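You operate a simulated robot arm through the tools that you are given. There is no shell and no other tool. Be economical: measure what you need, move in short steps, check, and stop when the job is done.

You are at the controls of a simulated two-armed robot. One attempt, no reset.

JOB
Stop the fan, squeegee the puddle away, then slide the blue tray over.
Fine: the tray ends where the puddle was; squeegee back. Set down upright: squeegee. What is to be rubbed or washed off counts as gone when no trace of it is left.

The check looks at the end state, three seconds after you hand in, the way a careful person would. Anything else that was tipped, shoved, dropped, spilled or broken makes it a failure.

ROBOT AND FRAMES
Two 7-joint arms with two-finger parallel grippers on one trunk, on a base that drives. Base frame: it is fixed to the floor where the robot stands at the start and does not move with it; the origin is under the middle of the robot, x ahead of it, y to its left, z up; the surface under the hand at the start is at about z = 820. Readings come in mm, rad, newtons and seconds.
The left shoulder is at the start at [80, 131, 947], the right one opposite. With the tool pointing down near the work surface each hand reaches from about 400 to 860 mm from the robot's upright axis, wherever it stands, measured 20 degrees to its own side. Places, roughly: drain lever [500, -1600, 400]; drying fan switch [500, 0, 900]; hose lever [400, -2000, 500]; puddle [600, -200, 800]; tub tap lever [400, -1800, 600]. Payload 1.57 kg a hand.
Tool frame (each hand has its own): the origin (TCP) lies between the finger pads and is the grasp point; the fingertips stand 30 mm ahead of it; z points along the fingers, y is the line along which they close. The gripper opens to 110 mm. The fingers are 24 mm wide and 12 mm thick; the gripper's body (48 by 112 mm) begins 78 mm behind the TCP.
Orientation is told as [roll, pitch, yaw] about the base's x, y, z axes, in that order, counted from this pose: with the fingers straight down and closing along the base's y, the tool's x points along the base's -x, its y along +y and its z along -z.

CONTROLS
- The arms move only by the tool arm_command. It takes "left_steps", "right_steps" or both (then of equal length, played together; a hand with none holds still); each is a list that holds one entry, the list of rows, each a list of 6 numbers: the shift along the tool's x, y, z in units of 200 mm (1.0 is 200 mm), then the turn, a rotation vector about the tool's x, y, z in units of 180 degrees (1.0 is 180 degrees). In form: [[[tx, ty, tz, wx, wy, wz], ...]]. A call has 1 to 20 rows; each row is the pose to reach, as a shift and turn from the pose commanded when the call began, along the tool's axes at that moment. "left_gripper" and "right_gripper" are, for a hand that has rows, the closure in counts, from 0 (fully open) to 255 (shut), set as the call begins (left out, the last holds). A call with a number of a shift or a turn outside -1 to 1 is refused whole. Rows are played at 5 a second. More than 50 mm and 0.15 rad between two rows, or a gripper value outside its range, and nothing of the call is played. Where a pose cannot be reached the arm comes as near as it can. A force on the tool above 40 N (or 10 N above the force at the start of the call, whichever is more), or a blocked arm, ends the call early, and 0.2 s more pass. Each finger travels about 108 mm/s and halts on what it meets, pressing with about 21 N; the grip force reading is that of the motor and also rises with nothing between the fingers. The clock runs only during rows and for 0.2 s after the last one: add rows that repeat a pose to give the fingers time. The reply holds the time, the measured pose of the TCP, the force on the tool along the base axes, the opening and the grip force, in the units named above and with some noise, with the torque about the TCP (base axes, N m) and any sound that the robot's microphone picked up.
- Cameras (640 x 400 px; columns grow to the right, rows downward): "scene" is now at [-52, -15.8, 1426.9]; the picture's right is [-0.19, -0.98, 0.00], its down [-0.49, 0.09, -0.87] and it looks along [0.85, -0.17, -0.50] (base axes); focal length 254 px, centre (320, 200). "left" rides on the left gripper at [70, -16, -141] in its tool frame; the picture's right is [0.23, 0.97, 0.00], its down [-0.86, 0.20, -0.48] and it looks along [-0.47, 0.11, 0.88] (tool axes); focal length 222 px, centre (320, 200). "right" rides on the right gripper at [70, 16, -141] in its tool frame; the picture's right is [-0.23, 0.97, 0.00], its down [-0.86, -0.20, -0.48] and it looks along [-0.47, -0.11, 0.88] (tool axes); focal length 222 px, centre (320, 200). There is no depth. A picture from a camera that has moved, and an enlarged one, comes with that camera's place and axes in the base frame and with its lens.
- camera(camera): a new picture of that camera. It takes no simulated time.
- steer(legs): drives the robot by 1 to 6 legs, each [ahead, left, turn to the left] in mm, mm and rad, along the robot's own axes; the way and the turn of a leg run together, so that a leg with both is an arc; at most 1500 mm and 3.142 rad a leg. The arms and the cameras ride along, it lands a little off, and it stops where it bumps. It gives what a move gives.
- head_to(pan, tilt): turns the head with the scene camera to pan (to the left, within 1.902 rad either way) and tilt (down, from -0.506 to 1.204), counted from straight ahead of the robot. It gives what a move gives.
- close_up(camera, box): a new picture of the part [left, top, right, bottom] of that camera's present view, enlarged. It takes no simulated time.
- sign_off(): hands the job in; it is judged then, once.

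Work in short steps. Places have to be worked out from the pictures, the camera data and where the tool is seen: move nearer, look again, correct. Check each grasp and each placing, and mend what went wrong. You have 120 turns and 92 pictures in all, those below and enlarged ones among them. Open the grippers and draw the arms clear of the work before you hand the job in, unless the task says otherwise; then end with one line.

The tools are called after "Call:" as name(argument=value, ...) on one line, values as JSON. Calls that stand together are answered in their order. arm_command: Moves the arms, as the interface text tells. Its arguments: {"type":"object","properties":{"left_steps":{"type":"array","items":{"type":"array","items":{"type":"array","items":{"type":"number"}}}},"left_gripper":{"type":"number"},"right_steps":{"type":"array","items":{"type":"array","items":{"type":"array","items":{"type":"number"}}}},"right_gripper":{"type":"number"}},"required":[]} The other tools are called the same way: steer (legs) drives the base; head_to (pan, tilt) turns the head that bears the scene camera; camera (camera) takes a picture; close_up (camera, box) takes an enlarged picture of a part of a camera's view; sign_off () hands the job in.

At the start:

```text
t: 0.0
left_ee_pos: [584.4, 109.6, 1207.4]
left_ee_rot: [0.001, -0.001, -0.001]
left_ft_force: [-0.4, -0.4, 0.7]
left_ft_torque: [0.0, 0.01, -0.01]
left_finger_gap: 110.0
left_finger_force: 0.0
right_ee_pos: [446.4, -337.9, 1168.0]
right_ee_rot: [0.0, 0.0, -0.001]
right_ft_force: [1.1, -0.3, 0.2]
right_ft_torque: [-0.01, 0.01, 0.01]
right_finger_gap: 109.9
right_finger_force: 0.0
robot x, y, heading: [-3.7, -1.2, 0.004]
head pan, tilt: [-0.192, 0.518]
```

scene: 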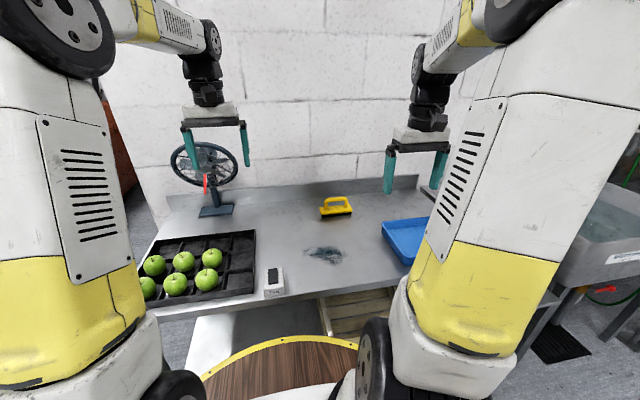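
right: 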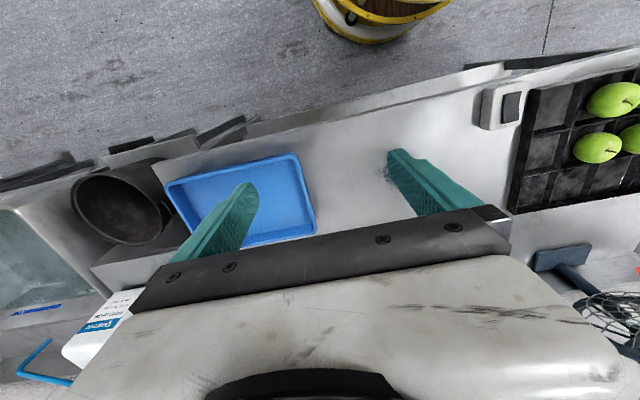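
left: 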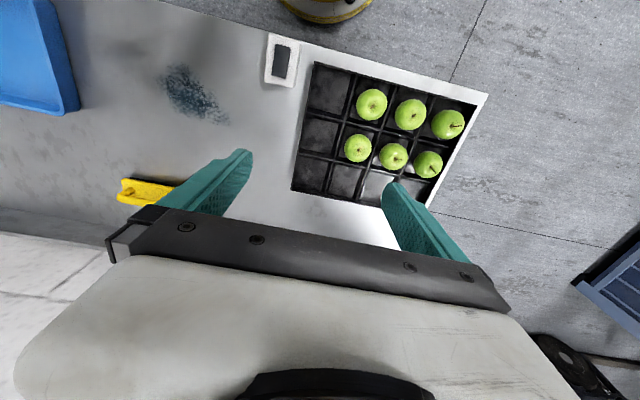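

The fan stands back left, its rocker switch likely at the bench front, the yellow squeegee at the rear and the tray on the right. I'll look closer at each.

Call:
close_up(camera="scene", box=[250, 180, 450, 305])

Call:
close_up(camera="left", box=[100, 20, 320, 220])

Call:
close_up(camera="scene", box=[150, 130, 300, 310])

```text
3.20 times, centred on (350, 242) of scene
camera zoom: at [-52.0, -15.8, 1426.9], right [-0.19, -0.98, 0.0], down [-0.49, 0.09, -0.87], along [0.85, -0.17, -0.5], focal length 812 px, centre (224, 64)
```

zoom: 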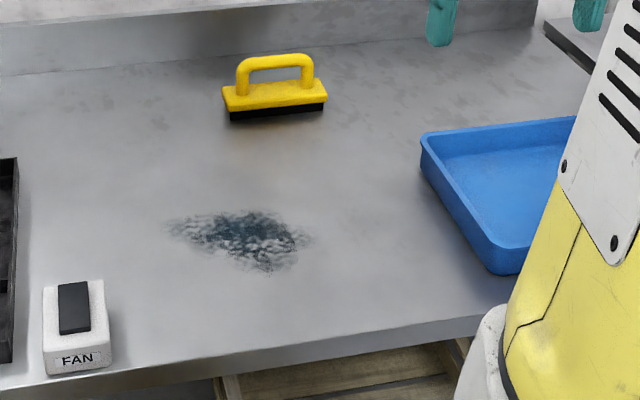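

```text
2.00 times, centred on (210, 120) of left
camera zoom: at [513.5, 93.9, 1349.1], right [-0.23, 0.97, 0.0], down [0.86, 0.2, 0.48], along [0.47, 0.11, -0.88], focal length 444 px, centre (540, 360)
```

zoom: 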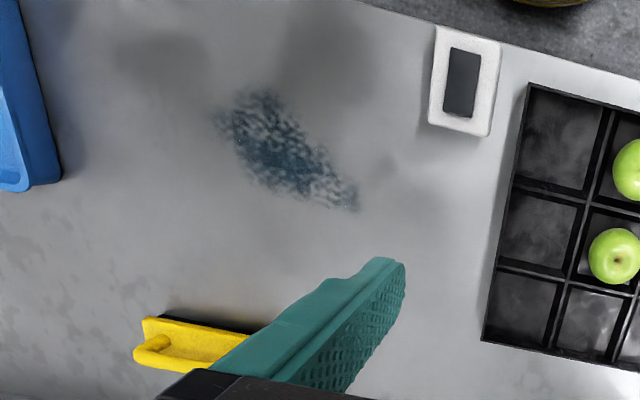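

```text
2.22 times, centred on (225, 220) of scene
camera zoom: at [-52.0, -15.8, 1426.9], right [-0.19, -0.98, 0.0], down [-0.49, 0.09, -0.87], along [0.85, -0.17, -0.5], focal length 564 px, centre (531, 156)
```

zoom: 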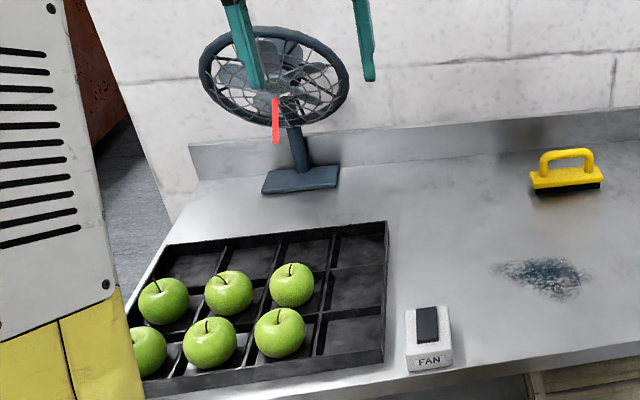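

Estimates: switch top ≈[500,15,860], puddle x 550–655, y −240…−85, squeegee ≈[845,−265], its bar's top near z 900. I look at the switch closely to see the rocker state.

Call:
close_up(camera="scene", box=[255, 255, 295, 305])

Call:
close_up(camera="left", box=[250, 20, 320, 100])

```text
8.00 times, centred on (275, 280) of scene
camera zoom: at [-52.0, -15.8, 1426.9], right [-0.19, -0.98, 0.0], down [-0.49, 0.09, -0.87], along [0.85, -0.17, -0.5], focal length 2030 px, centre (680, -440)
```

zoom: 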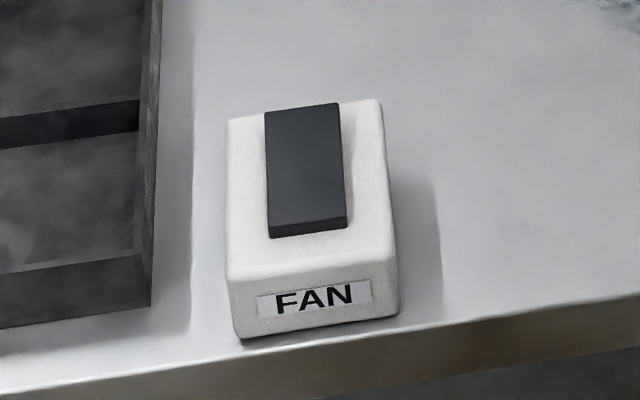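

```text
5.00 times, centred on (285, 60) of left
camera zoom: at [513.5, 93.9, 1349.1], right [-0.23, 0.97, 0.0], down [0.86, 0.2, 0.48], along [0.47, 0.11, -0.88], focal length 1111 px, centre (495, 900)
```

zoom: 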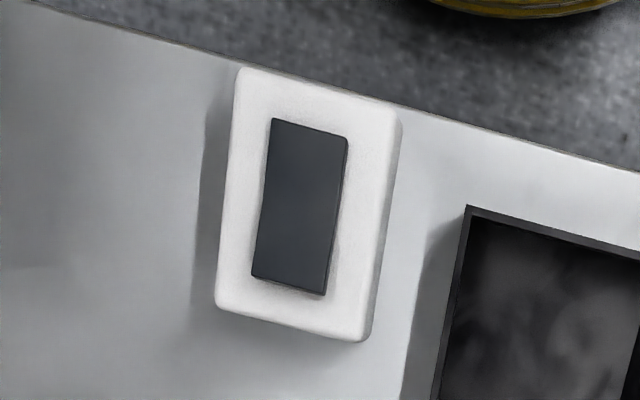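

The rocker's far end looks raised (so far end must be pressed), at about [518,17]. I close the left gripper and go above it.

Call:
arm_command(left_gripper=255, left_steps=[[[0.055, -0.077, 0.15, 0, 0, 0], [0.11, -0.154, 0.3, 0, 0, 0], [0.165, -0.231, 0.45, 0, 0, 0], [0.22, -0.309, 0.6, 0, 0, 0], [0.275, -0.386, 0.75, 0, 0, 0], [0.332, -0.463, 0.9, 0, 0, 0], [0.332, -0.463, 1.0, 0, 0, 0], [0.332, -0.463, 1.0, 0, 0, 0]]])

Call:
camera(camera="left")

Call:
camera(camera="scene")

```text
t: 1.8
left_ee_pos: [518.8, 17.3, 1007.1]
left_ee_rot: [0.0, 0.0, 0.0]
left_ft_force: [-1.6, 0.3, 0.0]
left_ft_torque: [0.01, 0.02, -0.01]
left_finger_gap: 0.1
left_finger_force: 20.9
right_ee_pos: [447.7, -337.3, 1167.2]
right_ee_rot: [-0.001, 0.001, 0.0]
right_ft_force: [-0.7, -0.2, -0.9]
right_ft_torque: [0.01, 0.0, -0.01]
right_finger_gap: 110.1
right_finger_force: 0.2
robot x, y, heading: [1.7, -0.6, -0.003]
head pan, tilt: [-0.192, 0.518]
```

```text
83 pictures are left
camera left: at [447.5, 1.5, 1149.1], right [-0.23, 0.97, 0.0], down [0.86, 0.2, 0.48], along [0.47, 0.11, -0.88], focal length 222 px, centre (320, 200)
```

left: 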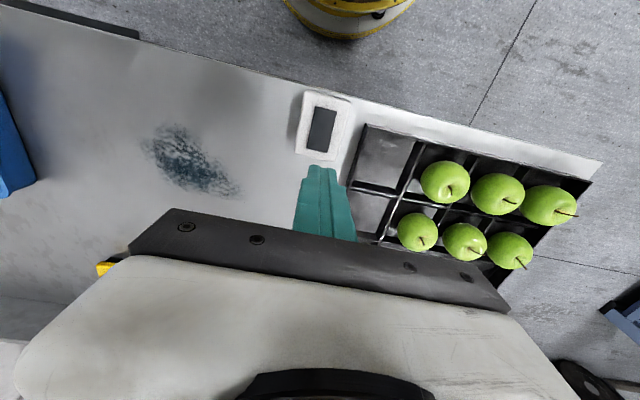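

```text
82 pictures are left
camera scene: at [-52.0, -15.8, 1426.9], right [-0.19, -0.98, 0.0], down [-0.49, 0.09, -0.87], along [0.85, -0.17, -0.5], focal length 254 px, centre (320, 200)
```

scene: 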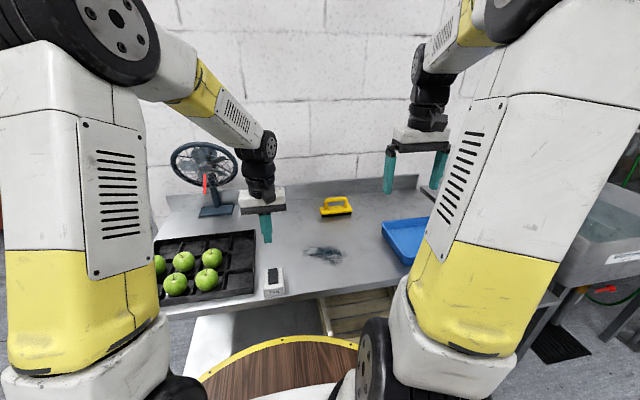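

The rocker's far end is confirmed near [520,17]. I go down to about 15 mm above it.

Call:
arm_command(left_steps=[[[0, 0, 0.2, 0, 0, 0], [0, 0, 0.4, 0, 0, 0], [0, 0, 0.46, 0, 0, 0], [0, 0, 0.46, 0, 0, 0]]])

Call:
close_up(camera="scene", box=[235, 220, 315, 305])

Call:
close_up(camera="left", box=[240, 40, 400, 260])

```text
t: 2.8
left_ee_pos: [518.3, 17.0, 916.7]
left_ee_rot: [0.0, -0.001, 0.0]
left_ft_force: [0.2, 0.3, 0.7]
left_ft_torque: [0.02, -0.02, -0.01]
left_finger_gap: 0.0
left_finger_force: 20.7
right_ee_pos: [446.2, -339.9, 1167.6]
right_ee_rot: [0.001, -0.001, 0.0]
right_ft_force: [0.8, 0.0, -0.6]
right_ft_torque: [0.0, 0.02, 0.0]
right_finger_gap: 110.1
right_finger_force: 0.1
robot x, y, heading: [-4.8, -2.8, 0.003]
head pan, tilt: [-0.192, 0.518]
```

```text
4.71 times, centred on (275, 262) of scene
camera zoom: at [-52.0, -15.8, 1426.9], right [-0.19, -0.98, 0.0], down [-0.49, 0.09, -0.87], along [0.85, -0.17, -0.5], focal length 1194 px, centre (532, -94)
```

zoom: 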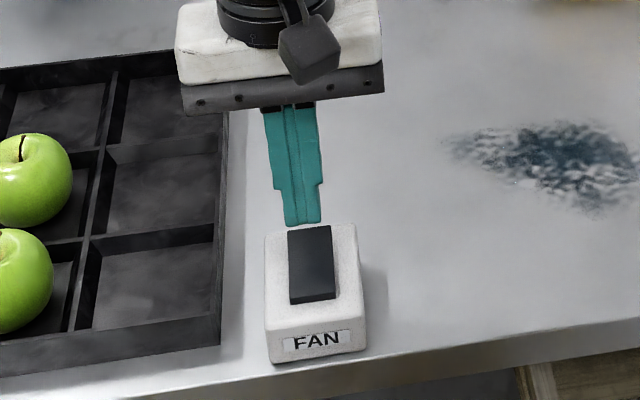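

```text
1.82 times, centred on (320, 150) of left
camera zoom: at [447.6, 1.7, 1057.4], right [-0.23, 0.97, 0.0], down [0.86, 0.2, 0.48], along [0.47, 0.11, -0.88], focal length 404 px, centre (320, 291)
```

zoom: 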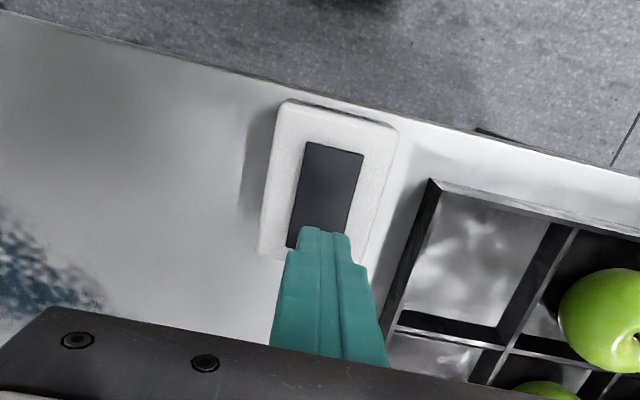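

The tip is above the rocker's far end, a few mm to the left. I shift 4 mm right and press down in small steps.

Call:
arm_command(left_steps=[[[0, -0.02, 0.03, 0, 0, 0], [0, -0.02, 0.05, 0, 0, 0], [0, -0.02, 0.065, 0, 0, 0], [0, -0.02, 0.08, 0, 0, 0], [0, -0.02, 0.095, 0, 0, 0], [0, -0.02, 0.11, 0, 0, 0], [0, -0.02, 0.12, 0, 0, 0], [0, -0.02, 0.13, 0, 0, 0]]])

Call:
close_up(camera="scene", box=[235, 220, 315, 305])

```text
t: 4.5
left_ee_pos: [519.2, 11.9, 894.9]
left_ee_rot: [-0.002, -0.005, 0.0]
left_ft_force: [-0.2, -0.4, 6.3]
left_ft_torque: [0.04, 0.05, -0.03]
left_finger_gap: 0.0
left_finger_force: 20.9
right_ee_pos: [446.2, -339.4, 1167.1]
right_ee_rot: [-0.001, 0.0, -0.001]
right_ft_force: [-0.7, 0.8, -0.3]
right_ft_torque: [0.01, -0.03, 0.03]
right_finger_gap: 109.9
right_finger_force: 0.2
robot x, y, heading: [0.3, 3.2, 0.0]
head pan, tilt: [-0.192, 0.518]
stopped in row 8 (left hand): the force on the tool passed its limit at 47 N (the readings are from after the stop); the commanded pose is now the measured one
```

```text
4.71 times, centred on (275, 262) of scene
camera zoom: at [-52.3, -15.7, 1426.9], right [-0.19, -0.98, 0.0], down [-0.49, 0.09, -0.87], along [0.85, -0.17, -0.5], focal length 1194 px, centre (532, -94)
```

zoom: 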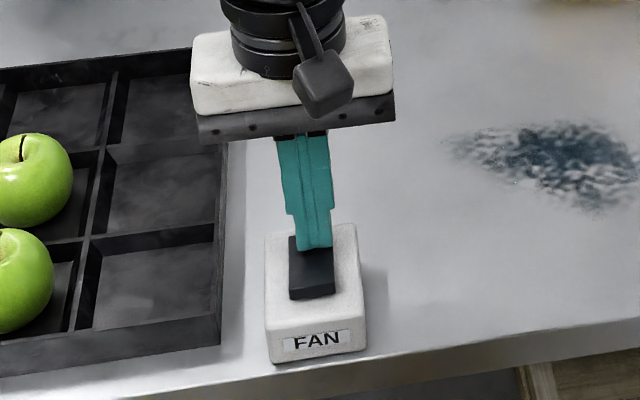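

The press met resistance and stopped at 47 N. I lift to see whether the rocker flipped and the fan stands still.

Call:
arm_command(left_steps=[[[0, 0, -0.15, 0, 0, 0], [0, 0, -0.35, 0, 0, 0], [0, 0.2, -0.45, 0, 0, 0], [0, 0.4, -0.5, 0, 0, 0], [0, 0.4, -0.5, 0, 0, 0], [0, 0.4, -0.5, 0, 0, 0], [0, 0.4, -0.5, 0, 0, 0]]])

Call:
close_up(camera="scene", box=[255, 255, 295, 305])

Call:
close_up(camera="scene", box=[160, 130, 250, 220])

```text
t: 6.1
left_ee_pos: [517.2, 91.8, 993.9]
left_ee_rot: [-0.001, -0.004, -0.001]
left_ft_force: [-0.2, -0.1, 0.6]
left_ft_torque: [-0.03, 0.0, 0.05]
left_finger_gap: 0.0
left_finger_force: 20.0
right_ee_pos: [446.2, -337.6, 1166.9]
right_ee_rot: [0.001, 0.0, -0.001]
right_ft_force: [-0.7, 0.0, -1.2]
right_ft_torque: [-0.02, 0.0, -0.01]
right_finger_gap: 110.0
right_finger_force: 0.1
robot x, y, heading: [-1.7, 1.4, -0.002]
head pan, tilt: [-0.192, 0.518]
```

```text
8.00 times, centred on (275, 280) of scene
camera zoom: at [-52.0, -15.7, 1426.9], right [-0.19, -0.98, 0.0], down [-0.49, 0.09, -0.87], along [0.85, -0.17, -0.5], focal length 2030 px, centre (680, -440)
```

zoom: 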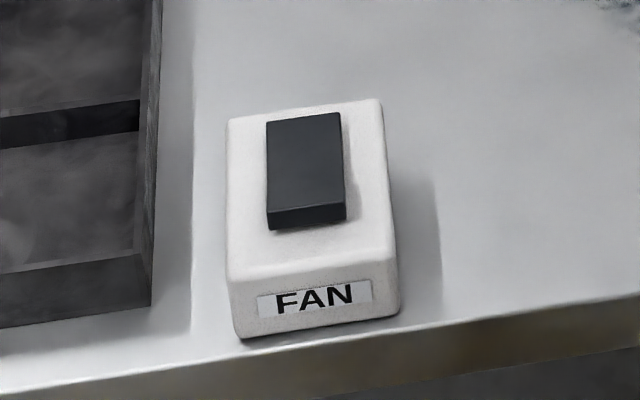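

```text
4.44 times, centred on (205, 175) of scene
camera zoom: at [-52.0, -15.7, 1426.9], right [-0.19, -0.98, 0.0], down [-0.49, 0.09, -0.87], along [0.85, -0.17, -0.5], focal length 1128 px, centre (831, 311)
```

zoom: 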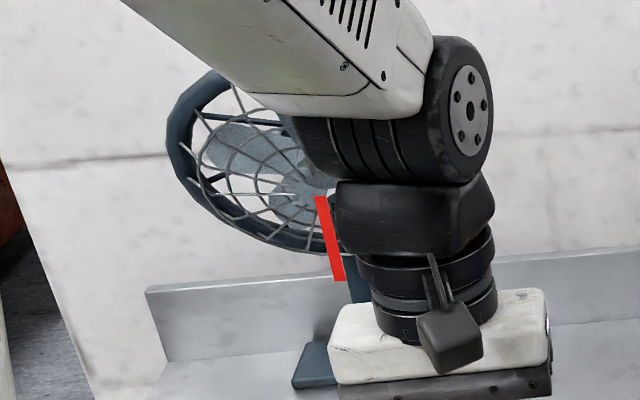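

The rocker has visibly flipped (near end now raised). I draw the left arm up and away, then look at the fan twice to confirm it stands still.

Call:
arm_command(left_steps=[[[0, 0, -0.2, 0, 0, 0], [0, 0, -0.4, 0, 0, 0], [0, 0, -0.6, 0, 0, 0], [0.1, 0.15, -0.75, 0, 0, 0], [0.2, 0.3, -0.85, 0, 0, 0], [0.3, 0.45, -0.9, 0, 0, 0], [0.4, 0.6, -0.95, 0, 0, 0], [0.4, 0.8, -1.0, 0, 0, 0]]])

Call:
close_up(camera="scene", box=[160, 130, 250, 220])

Call:
head_to(pan=-0.192, tilt=0.6)

Call:
camera(camera="scene")

```text
t: 7.9
left_ee_pos: [434.5, 253.6, 1194.7]
left_ee_rot: [-0.002, -0.003, -0.002]
left_ft_force: [0.0, 0.5, -0.1]
left_ft_torque: [0.02, 0.01, 0.01]
left_finger_gap: 0.2
left_finger_force: 20.9
right_ee_pos: [446.6, -338.6, 1167.6]
right_ee_rot: [0.0, -0.001, -0.001]
right_ft_force: [-0.7, -0.9, -0.9]
right_ft_torque: [0.04, 0.03, -0.01]
right_finger_gap: 109.7
right_finger_force: 0.0
robot x, y, heading: [-1.0, -1.7, 0.002]
head pan, tilt: [-0.192, 0.518]
```

```text
4.44 times, centred on (205, 175) of scene
camera zoom: at [-52.0, -16.0, 1426.9], right [-0.19, -0.98, 0.0], down [-0.49, 0.1, -0.87], along [0.85, -0.17, -0.5], focal length 1128 px, centre (831, 311)
```

zoom: 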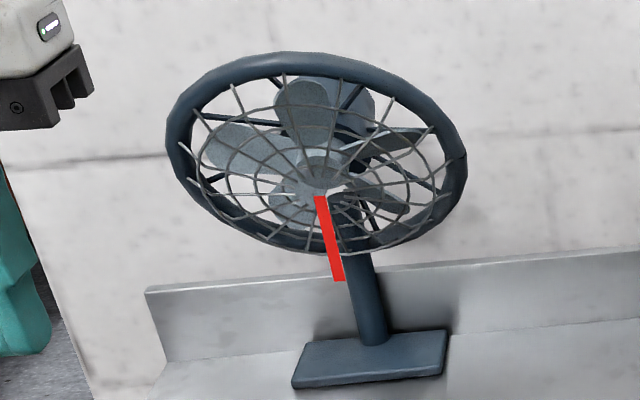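

```text
t: 8.5
left_ee_pos: [435.5, 254.1, 1193.7]
left_ee_rot: [-0.001, -0.004, 0.0]
left_ft_force: [-0.4, -0.5, 0.3]
left_ft_torque: [-0.01, -0.02, 0.01]
left_finger_gap: 0.1
left_finger_force: 21.0
right_ee_pos: [446.8, -338.3, 1167.3]
right_ee_rot: [0.001, 0.0, 0.002]
right_ft_force: [-0.1, 0.0, 0.0]
right_ft_torque: [0.01, 0.02, 0.02]
right_finger_gap: 110.2
right_finger_force: 0.1
robot x, y, heading: [-2.3, -0.4, 0.002]
head pan, tilt: [-0.192, 0.6]
```

```text
75 pictures are left
camera scene: at [-54.2, -15.3, 1419.6], right [-0.19, -0.98, 0.0], down [-0.55, 0.11, -0.83], along [0.81, -0.16, -0.56], focal length 254 px, centre (320, 200)
```

scene: 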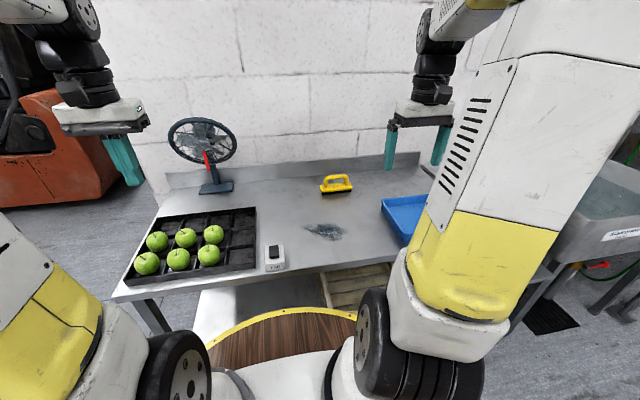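

I take one more close-up of the fan to compare the blade positions.

Call:
close_up(camera="scene", box=[160, 110, 250, 200])

Call:
close_up(camera="right", box=[60, 100, 500, 260])

```text
4.44 times, centred on (205, 155) of scene
camera zoom: at [-54.2, -15.3, 1419.6], right [-0.19, -0.98, 0.0], down [-0.55, 0.11, -0.83], along [0.81, -0.16, -0.56], focal length 1128 px, centre (831, 400)
```

zoom: 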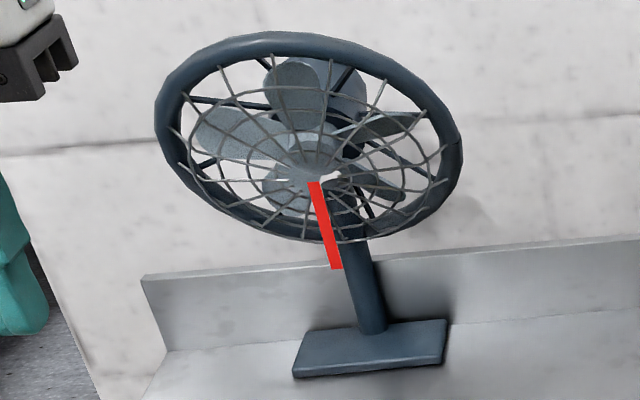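

```text
1.45 times, centred on (280, 180) of right
camera zoom: at [376.5, -321.9, 1308.3], right [0.23, 0.97, 0.0], down [0.86, -0.2, 0.48], along [0.47, -0.11, -0.88], focal length 323 px, centre (378, 229)
```

zoom: 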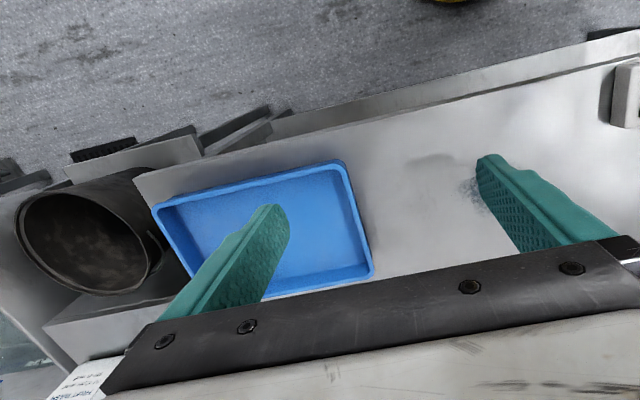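

The fan is at rest. Before driving a little closer for reach, I look down at the clearance between my base and the bench.

Call:
head_to(pan=-0.19, tilt=1.15)

Call:
camera(camera="scene")

```text
t: 9.5
left_ee_pos: [434.6, 253.6, 1194.0]
left_ee_rot: [0.0, -0.004, 0.0]
left_ft_force: [0.3, -0.5, -0.5]
left_ft_torque: [-0.05, 0.01, 0.01]
left_finger_gap: 0.0
left_finger_force: 21.2
right_ee_pos: [446.8, -337.8, 1166.7]
right_ee_rot: [-0.002, -0.002, 0.001]
right_ft_force: [-0.2, 0.3, 0.0]
right_ft_torque: [0.02, 0.01, 0.01]
right_finger_gap: 109.8
right_finger_force: 0.0
robot x, y, heading: [-0.6, -3.2, -0.003]
head pan, tilt: [-0.19, 1.15]
```

```text
72 pictures are left
camera scene: at [-82.4, -9.7, 1377.9], right [-0.19, -0.98, 0.0], down [-0.9, 0.17, -0.41], along [0.4, -0.08, -0.91], focal length 254 px, centre (320, 200)
```

scene: 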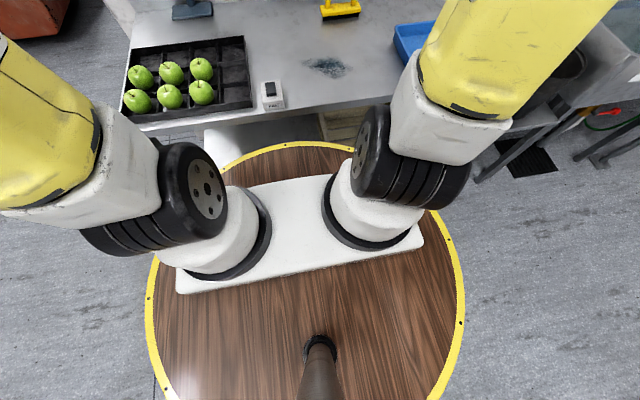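

The base disc's front reaches about x 345–375, the bench edge x ≈ 443, so 50 mm ahead is safe and brings the squeegee within reach.

Call:
steer(legs=[[50, 0, 0]])

Call:
head_to(pan=-0.25, tilt=0.65)

Call:
camera(camera="scene")

```text
t: 10.4
left_ee_pos: [485.7, 253.0, 1194.2]
left_ee_rot: [-0.003, -0.004, 0.0]
left_ft_force: [0.3, 0.1, 0.1]
left_ft_torque: [0.0, -0.02, 0.01]
left_finger_gap: 0.0
left_finger_force: 20.8
right_ee_pos: [496.0, -338.0, 1166.7]
right_ee_rot: [0.001, 0.0, 0.0]
right_ft_force: [0.1, -0.1, 1.0]
right_ft_torque: [-0.04, 0.01, 0.03]
right_finger_gap: 110.3
right_finger_force: 0.2
robot x, y, heading: [48.9, 1.5, -0.004]
head pan, tilt: [-0.19, 1.15]
```

```text
t: 11.4
left_ee_pos: [483.8, 253.2, 1194.1]
left_ee_rot: [-0.001, -0.003, 0.0]
left_ft_force: [0.4, -0.2, -0.4]
left_ft_torque: [0.01, 0.0, 0.02]
left_finger_gap: 0.0
left_finger_force: 20.7
right_ee_pos: [496.1, -338.0, 1167.0]
right_ee_rot: [0.0, 0.0, 0.0]
right_ft_force: [-0.4, 0.2, -0.2]
right_ft_torque: [0.02, -0.04, 0.0]
right_finger_gap: 110.0
right_finger_force: 0.0
robot x, y, heading: [51.7, -0.9, 0.002]
head pan, tilt: [-0.25, 0.649]
```

```text
71 pictures are left
camera scene: at [-6.8, -19.8, 1415.2], right [-0.25, -0.97, 0.0], down [-0.59, 0.15, -0.8], along [0.77, -0.2, -0.61], focal length 254 px, centre (320, 200)
```

scene: 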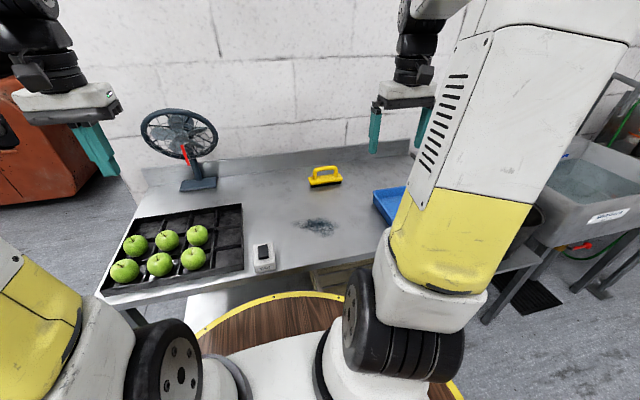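

I move the right hand forward over the bench while turning it 90° so the fingers close along x, across the squeegee's bar.

Call:
arm_command(right_gripper=0, right_steps=[[[-0.07, 0.03, 0, 0, 0, 0.0417], [-0.14, 0.06, 0, 0, 0, 0.0833], [-0.21, 0.09, 0, 0, 0, 0.125], [-0.28, 0.12, 0.02, 0, 0, 0.1667], [-0.35, 0.15, 0.05, 0, 0, 0.2083], [-0.42, 0.18, 0.08, 0, 0, 0.25], [-0.5, 0.21, 0.11, 0, 0, 0.2917], [-0.57, 0.24, 0.14, 0, 0, 0.3333], [-0.64, 0.27, 0.17, 0, 0, 0.375], [-0.71, 0.3, 0.2, 0, 0, 0.4167], [-0.78, 0.33, 0.22, 0, 0, 0.4583], [-0.85, 0.365, 0.25, 0, 0, 0.5], [-1.0, 0.365, 0.3, 0, 0, 0.5], [-1.0, 0.365, 0.3, 0, 0, 0.5]]])

Call:
camera(camera="right")

Call:
camera(camera="scene")

```text
t: 14.4
left_ee_pos: [484.6, 253.2, 1194.5]
left_ee_rot: [-0.002, -0.004, 0.0]
left_ft_force: [-0.6, 0.3, 0.1]
left_ft_torque: [0.03, 0.01, -0.01]
left_finger_gap: 0.0
left_finger_force: 20.5
right_ee_pos: [699.1, -266.8, 1106.7]
right_ee_rot: [0.002, 0.001, -1.572]
right_ft_force: [-0.2, 0.0, 0.6]
right_ft_torque: [0.06, -0.02, -0.01]
right_finger_gap: 109.9
right_finger_force: 0.0
robot x, y, heading: [49.4, -0.5, 0.003]
head pan, tilt: [-0.25, 0.649]
```

```text
70 pictures are left
camera right: at [714.2, -196.0, 1248.8], right [0.97, -0.23, 0.0], down [-0.2, -0.85, 0.48], along [-0.11, -0.47, -0.88], focal length 222 px, centre (320, 200)
```

right: 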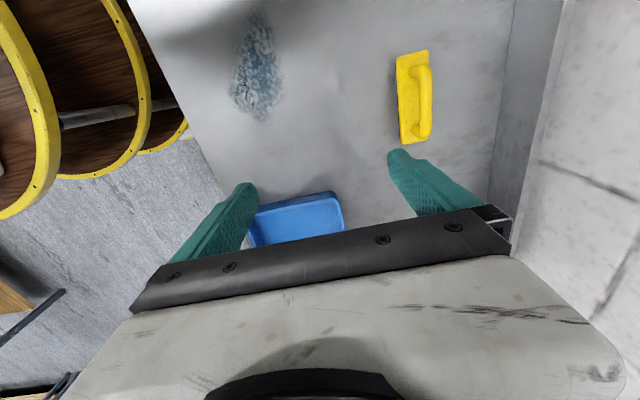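

```text
69 pictures are left
camera scene: at [-6.7, -19.8, 1415.3], right [-0.25, -0.97, 0.0], down [-0.59, 0.15, -0.8], along [0.77, -0.2, -0.6], focal length 254 px, centre (320, 200)
```

scene: 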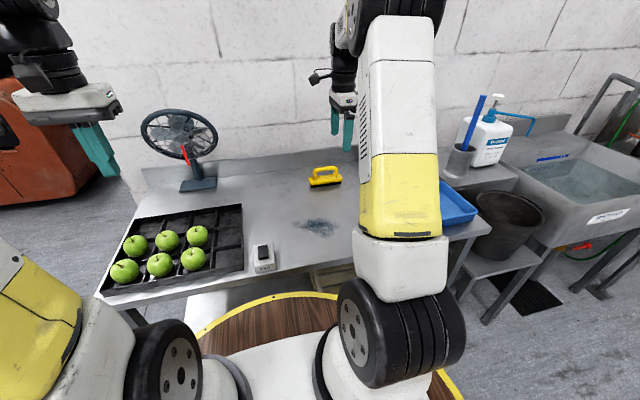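

The bar centre computes to about [859,−265], parallel to y. I move above it at z ≈ 1000.

Call:
arm_command(right_steps=[[[0, 0.2, 0.1, 0, 0, 0], [0, 0.4, 0.2, 0, 0, 0], [0.01, 0.6, 0.35, 0, 0, 0], [0.01, 0.8, 0.5, 0, 0, 0], [0.01, 0.8, 0.53, 0, 0, 0], [0.01, 0.8, 0.53, 0, 0, 0]]])

Call:
camera(camera="right")

Call:
close_up(camera="scene", box=[260, 100, 420, 220])

```text
t: 15.8
left_ee_pos: [484.7, 253.7, 1193.1]
left_ee_rot: [-0.001, -0.004, 0.001]
left_ft_force: [0.2, 0.0, 0.6]
left_ft_torque: [0.02, -0.02, 0.01]
left_finger_gap: 0.1
left_finger_force: 20.8
right_ee_pos: [849.1, -260.9, 1000.1]
right_ee_rot: [-0.001, -0.001, -1.57]
right_ft_force: [0.3, -0.6, -0.3]
right_ft_torque: [0.03, -0.01, -0.02]
right_finger_gap: 110.0
right_finger_force: 0.1
right hand out of reach, approached as far as the arm can: row 4, 5, 6
robot x, y, heading: [50.0, -0.6, -0.0]
head pan, tilt: [-0.25, 0.649]
```

```text
68 pictures are left
camera right: at [865.3, -190.9, 1141.0], right [0.97, -0.23, 0.0], down [-0.2, -0.86, 0.48], along [-0.11, -0.47, -0.88], focal length 222 px, centre (320, 200)
```

right: 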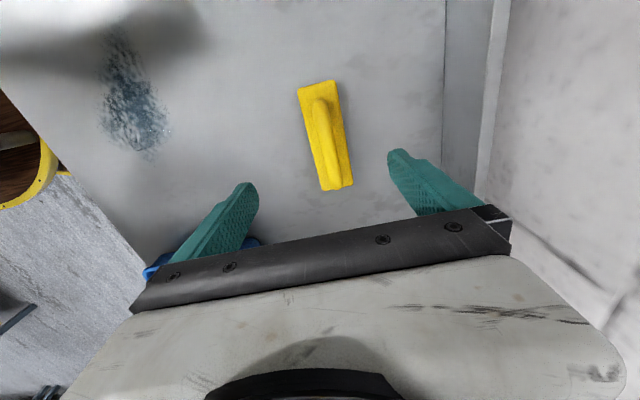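

```text
3.33 times, centred on (340, 160) of scene
camera zoom: at [-6.7, -19.8, 1415.3], right [-0.25, -0.97, 0.0], down [-0.59, 0.15, -0.8], along [0.77, -0.2, -0.6], focal length 846 px, centre (253, 333)
```

zoom: 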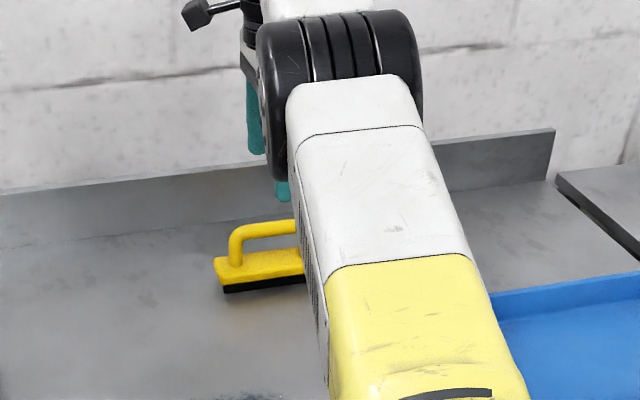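

The arm fell 10 mm short in x at this height; lower down the reach should be longer, so I descend to z ≈ 935 while asking for x 859.

Call:
arm_command(right_steps=[[[0, 0.01, 0.1, 0, 0, 0], [0, 0.03, 0.2, 0, 0, 0], [0, 0.05, 0.325, 0, 0, 0], [0, 0.05, 0.325, 0, 0, 0]]])

Call:
camera(camera="right")

```text
t: 16.8
left_ee_pos: [485.0, 252.5, 1194.0]
left_ee_rot: [-0.002, -0.004, 0.001]
left_ft_force: [0.7, 0.1, 0.3]
left_ft_torque: [-0.01, 0.0, 0.01]
left_finger_gap: 0.1
left_finger_force: 20.9
right_ee_pos: [858.7, -262.3, 933.7]
right_ee_rot: [0.0, 0.001, -1.57]
right_ft_force: [0.2, 0.1, -0.5]
right_ft_torque: [-0.02, 0.01, 0.03]
right_finger_gap: 109.9
right_finger_force: 0.0
robot x, y, heading: [51.1, 1.6, 0.001]
head pan, tilt: [-0.25, 0.649]
```

```text
66 pictures are left
camera right: at [874.8, -192.3, 1076.2], right [0.97, -0.23, 0.0], down [-0.2, -0.85, 0.48], along [-0.11, -0.47, -0.88], focal length 222 px, centre (320, 200)
```

right: 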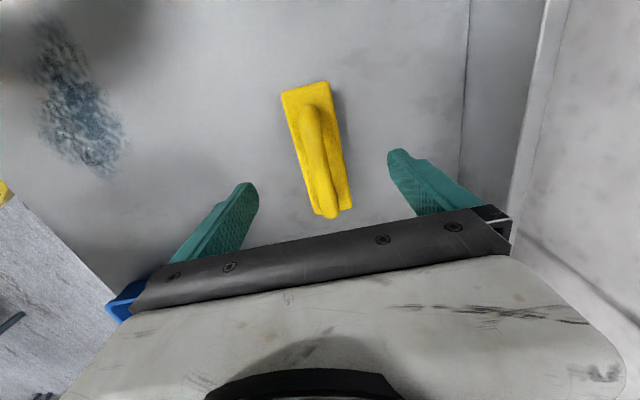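

The bar lies midway between the fingers. I go down to TCP z ≈ 891 with the tips staying above the squeegee body.

Call:
arm_command(right_steps=[[[0, 0, 0.1, 0, 0, 0], [0, 0, 0.16, 0, 0, 0], [0, 0, 0.213, 0, 0, 0], [0, 0, 0.213, 0, 0, 0]]])

Call:
camera(camera="right")

Call:
close_up(camera="scene", box=[260, 100, 420, 220])

```text
t: 17.8
left_ee_pos: [484.9, 253.7, 1193.4]
left_ee_rot: [-0.002, -0.003, 0.0]
left_ft_force: [-0.6, 0.0, 0.4]
left_ft_torque: [0.01, -0.02, 0.01]
left_finger_gap: 0.0
left_finger_force: 21.3
right_ee_pos: [857.2, -262.5, 892.4]
right_ee_rot: [0.0, 0.001, -1.57]
right_ft_force: [-0.6, -0.9, -0.2]
right_ft_torque: [0.0, 0.01, 0.01]
right_finger_gap: 109.8
right_finger_force: 0.1
robot x, y, heading: [52.2, -0.6, 0.003]
head pan, tilt: [-0.25, 0.649]
```

```text
65 pictures are left
camera right: at [873.8, -192.8, 1032.7], right [0.97, -0.23, 0.0], down [-0.2, -0.86, 0.48], along [-0.11, -0.47, -0.88], focal length 222 px, centre (320, 200)
```

right: 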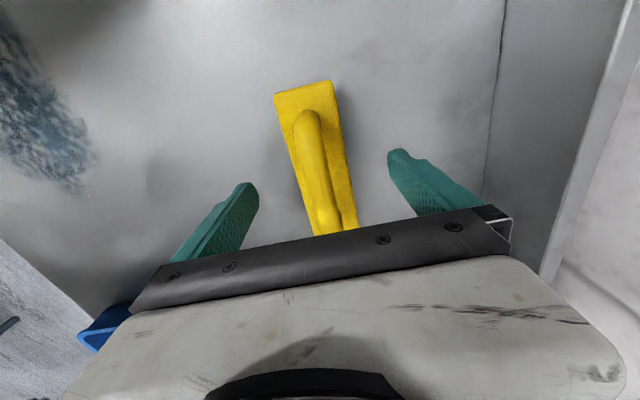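

```text
3.33 times, centred on (340, 160) of scene
camera zoom: at [-6.7, -19.8, 1415.3], right [-0.25, -0.97, 0.0], down [-0.59, 0.15, -0.8], along [0.77, -0.2, -0.6], focal length 846 px, centre (253, 333)
```

zoom: 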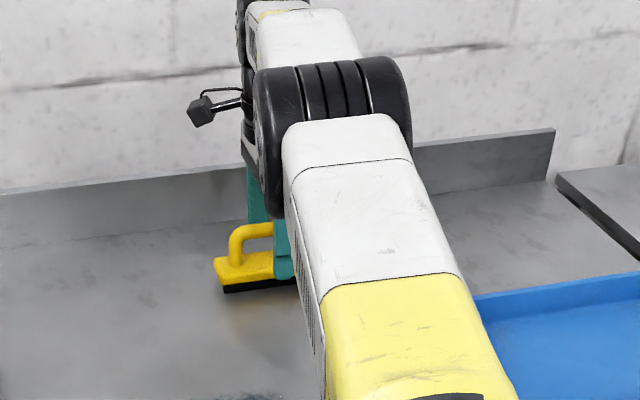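

The fingers straddle the bar centrally; I close the gripper.

Call:
arm_command(right_gripper=255, right_steps=[[[0, 0, 0, 0, 0, 0], [0, 0, 0, 0, 0, 0], [0, 0, 0, 0, 0, 0], [0, 0, 0, 0, 0, 0], [0, 0, 0, 0, 0, 0]]])

Call:
camera(camera="right")

```text
t: 19.0
left_ee_pos: [483.8, 252.2, 1194.4]
left_ee_rot: [0.0, -0.005, 0.002]
left_ft_force: [0.2, 0.5, -0.4]
left_ft_torque: [-0.02, 0.0, -0.01]
left_finger_gap: 0.0
left_finger_force: 21.0
right_ee_pos: [857.2, -262.1, 892.3]
right_ee_rot: [-0.001, -0.001, -1.573]
right_ft_force: [-0.5, 0.0, 0.3]
right_ft_torque: [-0.03, 0.04, 0.03]
right_finger_gap: 17.2
right_finger_force: 20.9
robot x, y, heading: [53.5, 1.9, 0.005]
head pan, tilt: [-0.25, 0.649]
```

```text
63 pictures are left
camera right: at [873.8, -192.8, 1032.9], right [0.97, -0.23, 0.0], down [-0.2, -0.86, 0.48], along [-0.11, -0.47, -0.88], focal length 222 px, centre (320, 200)
```

right: 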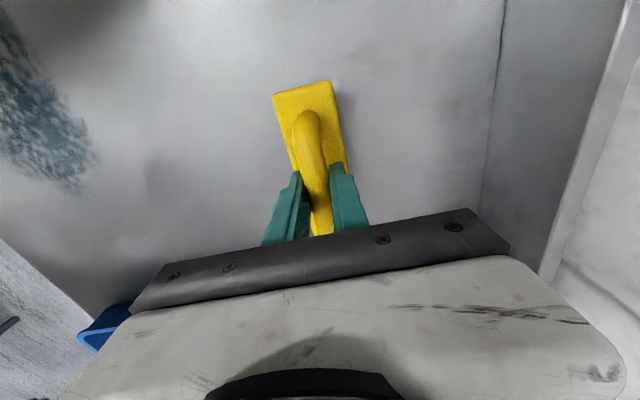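

Grip holds at 17 mm. I lift the squeegee 40 mm and carry it to just behind the puddle, x ≈ 705, y ≈ −200.

Call:
arm_command(right_steps=[[[0, 0, -0.05, 0, 0, 0], [0, 0, -0.1, 0, 0, 0], [0, 0, -0.2, 0, 0, 0], [0.05, -0.2, -0.2, 0, 0, 0], [0.15, -0.4, -0.2, 0, 0, 0], [0.25, -0.6, -0.2, 0, 0, 0], [0.31, -0.76, -0.2, 0, 0, 0], [0.31, -0.76, -0.2, 0, 0, 0]]])

Call:
camera(camera="right")

Call:
camera(camera="scene")

```text
t: 20.8
left_ee_pos: [485.6, 253.2, 1194.4]
left_ee_rot: [-0.001, -0.003, 0.0]
left_ft_force: [0.4, -0.1, 0.2]
left_ft_torque: [0.02, -0.01, 0.02]
left_finger_gap: 0.0
left_finger_force: 20.6
right_ee_pos: [706.0, -198.2, 931.3]
right_ee_rot: [0.002, 0.001, -1.572]
right_ft_force: [0.0, -0.3, -1.4]
right_ft_torque: [-0.02, 0.01, -0.01]
right_finger_gap: 17.4
right_finger_force: 20.7
robot x, y, heading: [49.1, 1.8, -0.001]
head pan, tilt: [-0.25, 0.649]
```

```text
62 pictures are left
camera right: at [722.1, -128.7, 1072.6], right [0.97, -0.23, 0.0], down [-0.2, -0.85, 0.48], along [-0.11, -0.47, -0.88], focal length 222 px, centre (320, 200)
```

right: 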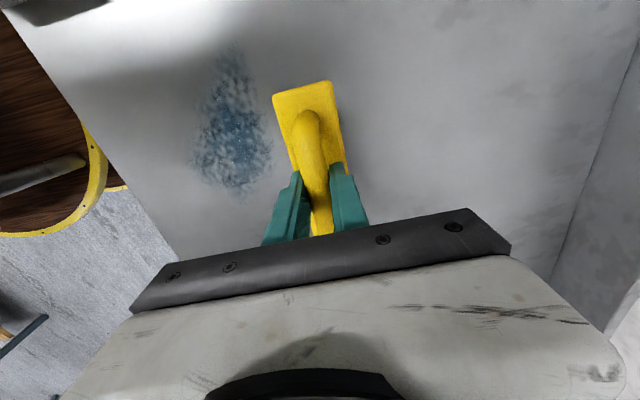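

```text
61 pictures are left
camera scene: at [-6.7, -19.8, 1415.3], right [-0.25, -0.97, 0.0], down [-0.59, 0.15, -0.8], along [0.77, -0.2, -0.6], focal length 254 px, centre (320, 200)
```

scene: 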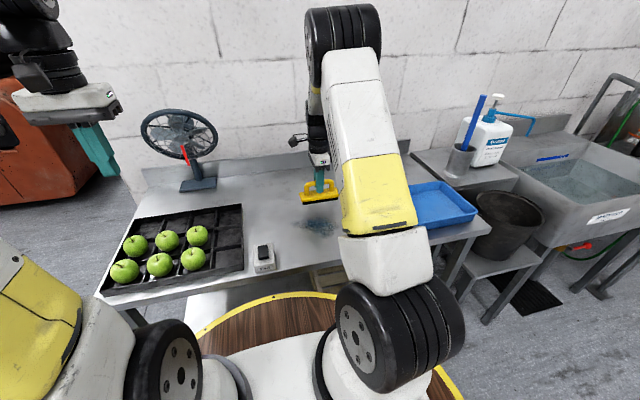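

The squeegee hangs level. I lower it onto the bench just behind the puddle, checking the contact force.

Call:
arm_command(right_steps=[[[0, 0, 0.1, 0, 0, 0], [0, 0, 0.18, 0, 0, 0], [0, 0, 0.195, 0, 0, 0], [0, 0, 0.205, 0, 0, 0], [0, 0, 0.205, 0, 0, 0]]])

```text
t: 22.0
left_ee_pos: [484.9, 253.6, 1193.5]
left_ee_rot: [-0.001, -0.002, -0.002]
left_ft_force: [0.0, -0.2, 0.5]
left_ft_torque: [0.01, 0.0, -0.02]
left_finger_gap: 0.0
left_finger_force: 20.8
right_ee_pos: [706.3, -199.9, 892.7]
right_ee_rot: [0.0, 0.0, -1.571]
right_ft_force: [0.3, -0.3, -1.6]
right_ft_torque: [0.02, 0.01, 0.0]
right_finger_gap: 17.5
right_finger_force: 21.0
robot x, y, heading: [51.7, 1.8, 0.0]
head pan, tilt: [-0.25, 0.649]
```

Still hanging by its weight (−1.6 N); I go on down in 1 mm steps until it presses lightly.

Call:
arm_command(right_steps=[[[0, 0, 0.005, 0, 0, 0], [0, 0, 0.01, 0, 0, 0], [0, 0, 0.015, 0, 0, 0], [0, 0, 0.015, 0, 0, 0]]])

```text
t: 23.0
left_ee_pos: [485.0, 253.7, 1194.3]
left_ee_rot: [-0.003, -0.005, 0.001]
left_ft_force: [-0.7, 0.1, -1.1]
left_ft_torque: [-0.02, 0.02, 0.0]
left_finger_gap: 0.0
left_finger_force: 21.4
right_ee_pos: [705.4, -199.4, 890.1]
right_ee_rot: [0.003, 0.0, -1.572]
right_ft_force: [3.7, -1.6, 12.0]
right_ft_torque: [-0.03, 0.0, -0.04]
right_finger_gap: 17.7
right_finger_force: 21.0
robot x, y, heading: [52.2, -2.2, 0.0]
head pan, tilt: [-0.25, 0.649]
```

Contact with 12 N. Now the first wipe stroke, toward the robot from x 705 to about 520.

Call:
arm_command(right_steps=[[[0, -0.1, 0, 0, 0, 0], [0, -0.2, 0, 0, 0, 0], [0, -0.3, 0, 0, 0, 0], [0, -0.4, 0, 0, 0, 0], [0, -0.5, 0, 0, 0, 0], [0, -0.6, 0, 0, 0, 0], [0, -0.7, 0, 0, 0, 0], [0, -0.8, 0, 0, 0, 0], [0, -0.9, 0, 0, 0, 0], [0, -0.93, 0, 0, 0, 0]]])

Call:
camera(camera="right")

Call:
camera(camera="scene")

```text
t: 25.2
left_ee_pos: [485.1, 253.5, 1194.5]
left_ee_rot: [-0.002, -0.003, 0.001]
left_ft_force: [0.8, 0.1, -0.5]
left_ft_torque: [0.01, 0.03, 0.04]
left_finger_gap: 0.0
left_finger_force: 21.1
right_ee_pos: [520.5, -201.7, 887.9]
right_ee_rot: [0.002, 0.001, -1.571]
right_ft_force: [0.1, 0.1, -0.9]
right_ft_torque: [-0.01, 0.03, -0.02]
right_finger_gap: 17.4
right_finger_force: 20.7
robot x, y, heading: [49.6, 0.3, 0.001]
head pan, tilt: [-0.25, 0.649]
```

```text
60 pictures are left
camera right: at [536.3, -131.3, 1028.9], right [0.97, -0.23, 0.0], down [-0.2, -0.85, 0.48], along [-0.11, -0.47, -0.88], focal length 222 px, centre (320, 200)
```

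right: 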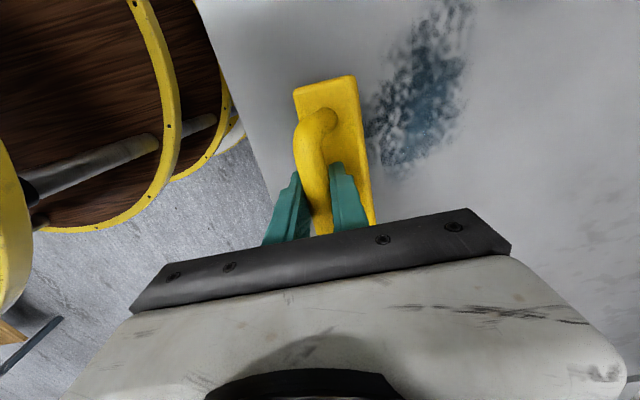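

```text
59 pictures are left
camera scene: at [-6.6, -19.8, 1415.3], right [-0.25, -0.97, 0.0], down [-0.59, 0.15, -0.8], along [0.77, -0.2, -0.6], focal length 254 px, centre (320, 200)
```

scene: 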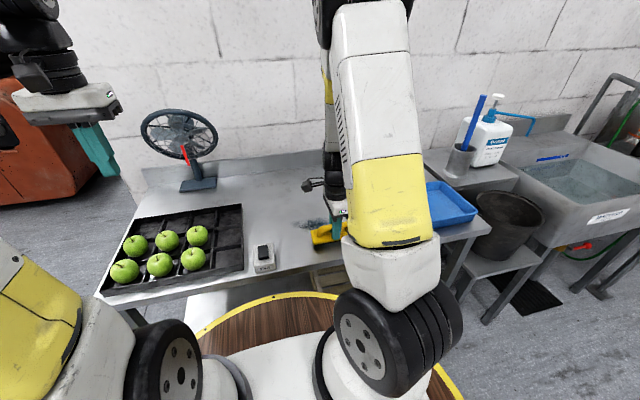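

The squeegee pivoted in the grip while dragged and the puddle is hardly affected. I lift slightly and look at how it hangs.

Call:
arm_command(right_steps=[[[0, 0, -0.1, 0, 0, 0], [0, 0, -0.2, 0, 0, 0], [0, 0, -0.2, 0, 0, 0]]])

Call:
camera(camera="right")

Call:
close_up(camera="scene", box=[270, 170, 400, 270])

```text
t: 26.0
left_ee_pos: [485.7, 253.6, 1193.5]
left_ee_rot: [-0.003, -0.003, -0.001]
left_ft_force: [0.5, 0.2, -0.4]
left_ft_torque: [0.02, 0.0, -0.01]
left_finger_gap: 0.2
left_finger_force: 21.2
right_ee_pos: [521.8, -200.7, 929.7]
right_ee_rot: [0.001, 0.0, -1.571]
right_ft_force: [-0.7, 0.0, -1.5]
right_ft_torque: [0.0, -0.01, 0.02]
right_finger_gap: 17.3
right_finger_force: 21.0
robot x, y, heading: [47.9, -0.5, -0.004]
head pan, tilt: [-0.25, 0.649]
```

```text
58 pictures are left
camera right: at [536.7, -131.3, 1070.5], right [0.97, -0.23, 0.0], down [-0.2, -0.85, 0.48], along [-0.11, -0.47, -0.88], focal length 222 px, centre (320, 200)
```

right: 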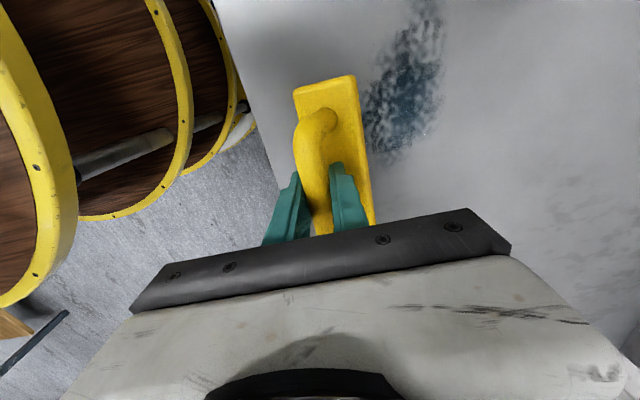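

```text
4.00 times, centred on (335, 220) of scene
camera zoom: at [-6.7, -19.8, 1415.3], right [-0.25, -0.97, 0.0], down [-0.59, 0.15, -0.8], along [0.77, -0.2, -0.6], focal length 1015 px, centre (260, 120)
```

zoom: 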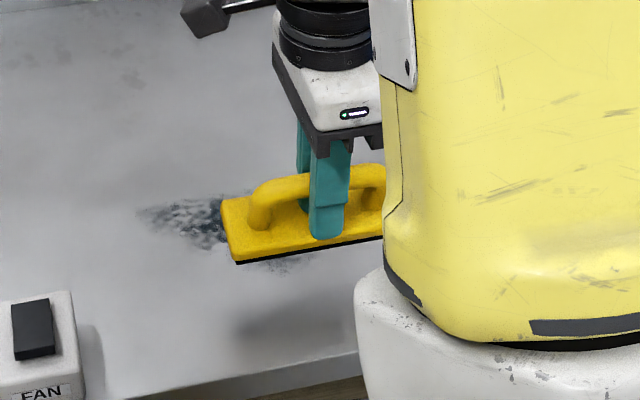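

It has swung back about 25°. I'll set it down, loosen so it settles flat, then regrip lower so the fingertips brace on its body and stop it pivoting.

Call:
arm_command(right_steps=[[[0, 0, 0.1, 0, 0, 0], [0, 0, 0.16, 0, 0, 0], [0, 0, 0.18, 0, 0, 0], [0, 0, 0.195, 0, 0, 0], [0, 0, 0.205, 0, 0, 0], [0, 0, 0.205, 0, 0, 0]]])

```text
t: 27.4
left_ee_pos: [483.6, 254.2, 1193.8]
left_ee_rot: [-0.002, -0.004, 0.0]
left_ft_force: [0.0, -0.6, 0.3]
left_ft_torque: [0.0, -0.02, -0.02]
left_finger_gap: 0.0
left_finger_force: 21.5
right_ee_pos: [520.4, -201.9, 888.6]
right_ee_rot: [0.001, 0.0, -1.57]
right_ft_force: [0.0, -0.1, -2.2]
right_ft_torque: [0.01, 0.0, 0.02]
right_finger_gap: 17.1
right_finger_force: 20.7
robot x, y, heading: [52.4, 0.9, -0.0]
head pan, tilt: [-0.25, 0.649]
```

Not yet touching; on down in 2 mm steps until there's contact.

Call:
arm_command(right_steps=[[[0, 0, 0.01, 0, 0, 0], [0, 0, 0.02, 0, 0, 0], [0, 0, 0.03, 0, 0, 0], [0, 0, 0.03, 0, 0, 0]]])

```text
t: 28.0
left_ee_pos: [484.6, 253.7, 1194.8]
left_ee_rot: [-0.001, -0.004, -0.001]
left_ft_force: [0.1, 0.8, -0.1]
left_ft_torque: [0.02, 0.0, 0.02]
left_finger_gap: 0.1
left_finger_force: 20.9
right_ee_pos: [522.4, -200.3, 886.2]
right_ee_rot: [0.004, 0.0, -1.573]
right_ft_force: [-4.7, 0.0, 13.7]
right_ft_torque: [-0.11, 0.19, 0.04]
right_finger_gap: 17.1
right_finger_force: 21.1
robot x, y, heading: [49.0, 0.3, 0.002]
head pan, tilt: [-0.25, 0.649]
stopped in row 3 (right hand): the force on the tool passed its limit at 46 N (the readings are from after the stop); the commanded pose is now the measured one
```

Contact made. I open to about 45 mm so the squeegee settles flat between the fingers.

Call:
arm_command(right_gripper=150, right_steps=[[[0, 0, 0, 0, 0, 0], [0, 0, 0, 0, 0, 0], [0, 0, 0, 0, 0, 0], [0, 0, 0, 0, 0, 0]]])

Call:
camera(camera="right")

Call:
close_up(camera="scene", box=[270, 170, 400, 270])

```text
t: 29.0
left_ee_pos: [485.2, 252.7, 1194.1]
left_ee_rot: [-0.001, -0.004, 0.0]
left_ft_force: [-0.2, -0.4, 0.2]
left_ft_torque: [-0.04, -0.02, -0.02]
left_finger_gap: 0.0
left_finger_force: 20.8
right_ee_pos: [522.1, -200.4, 885.6]
right_ee_rot: [0.007, -0.001, -1.574]
right_ft_force: [-3.3, 0.2, 19.1]
right_ft_torque: [0.06, -0.11, 0.04]
right_finger_gap: 42.9
right_finger_force: 0.1
robot x, y, heading: [52.1, -2.1, 0.004]
head pan, tilt: [-0.25, 0.649]
```

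```text
56 pictures are left
camera right: at [537.7, -130.8, 1027.3], right [0.97, -0.23, 0.01], down [-0.2, -0.85, 0.48], along [-0.1, -0.47, -0.88], focal length 222 px, centre (320, 200)
```

right: 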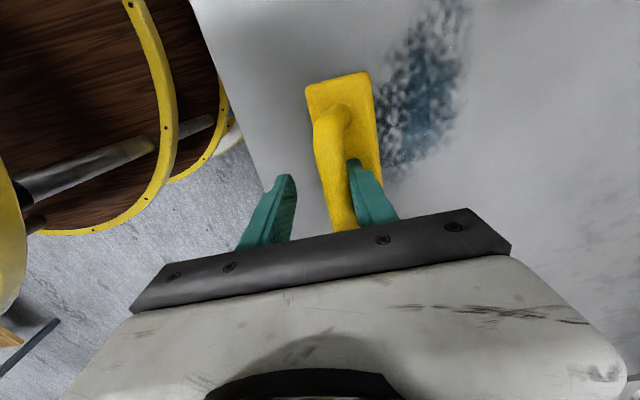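

```text
4.00 times, centred on (335, 220) of scene
camera zoom: at [-7.3, -19.6, 1415.2], right [-0.25, -0.97, 0.0], down [-0.59, 0.15, -0.8], along [0.77, -0.2, -0.6], focal length 1015 px, centre (260, 120)
```

zoom: 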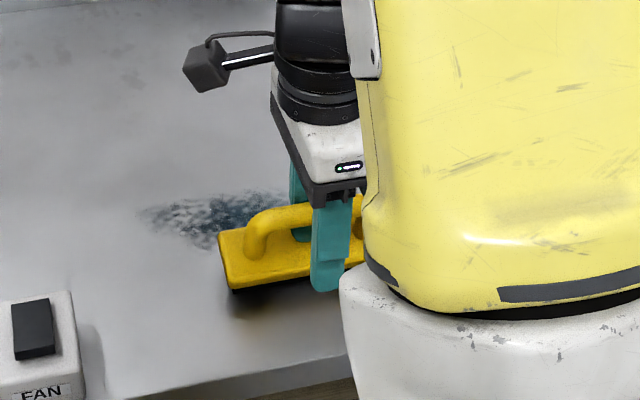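

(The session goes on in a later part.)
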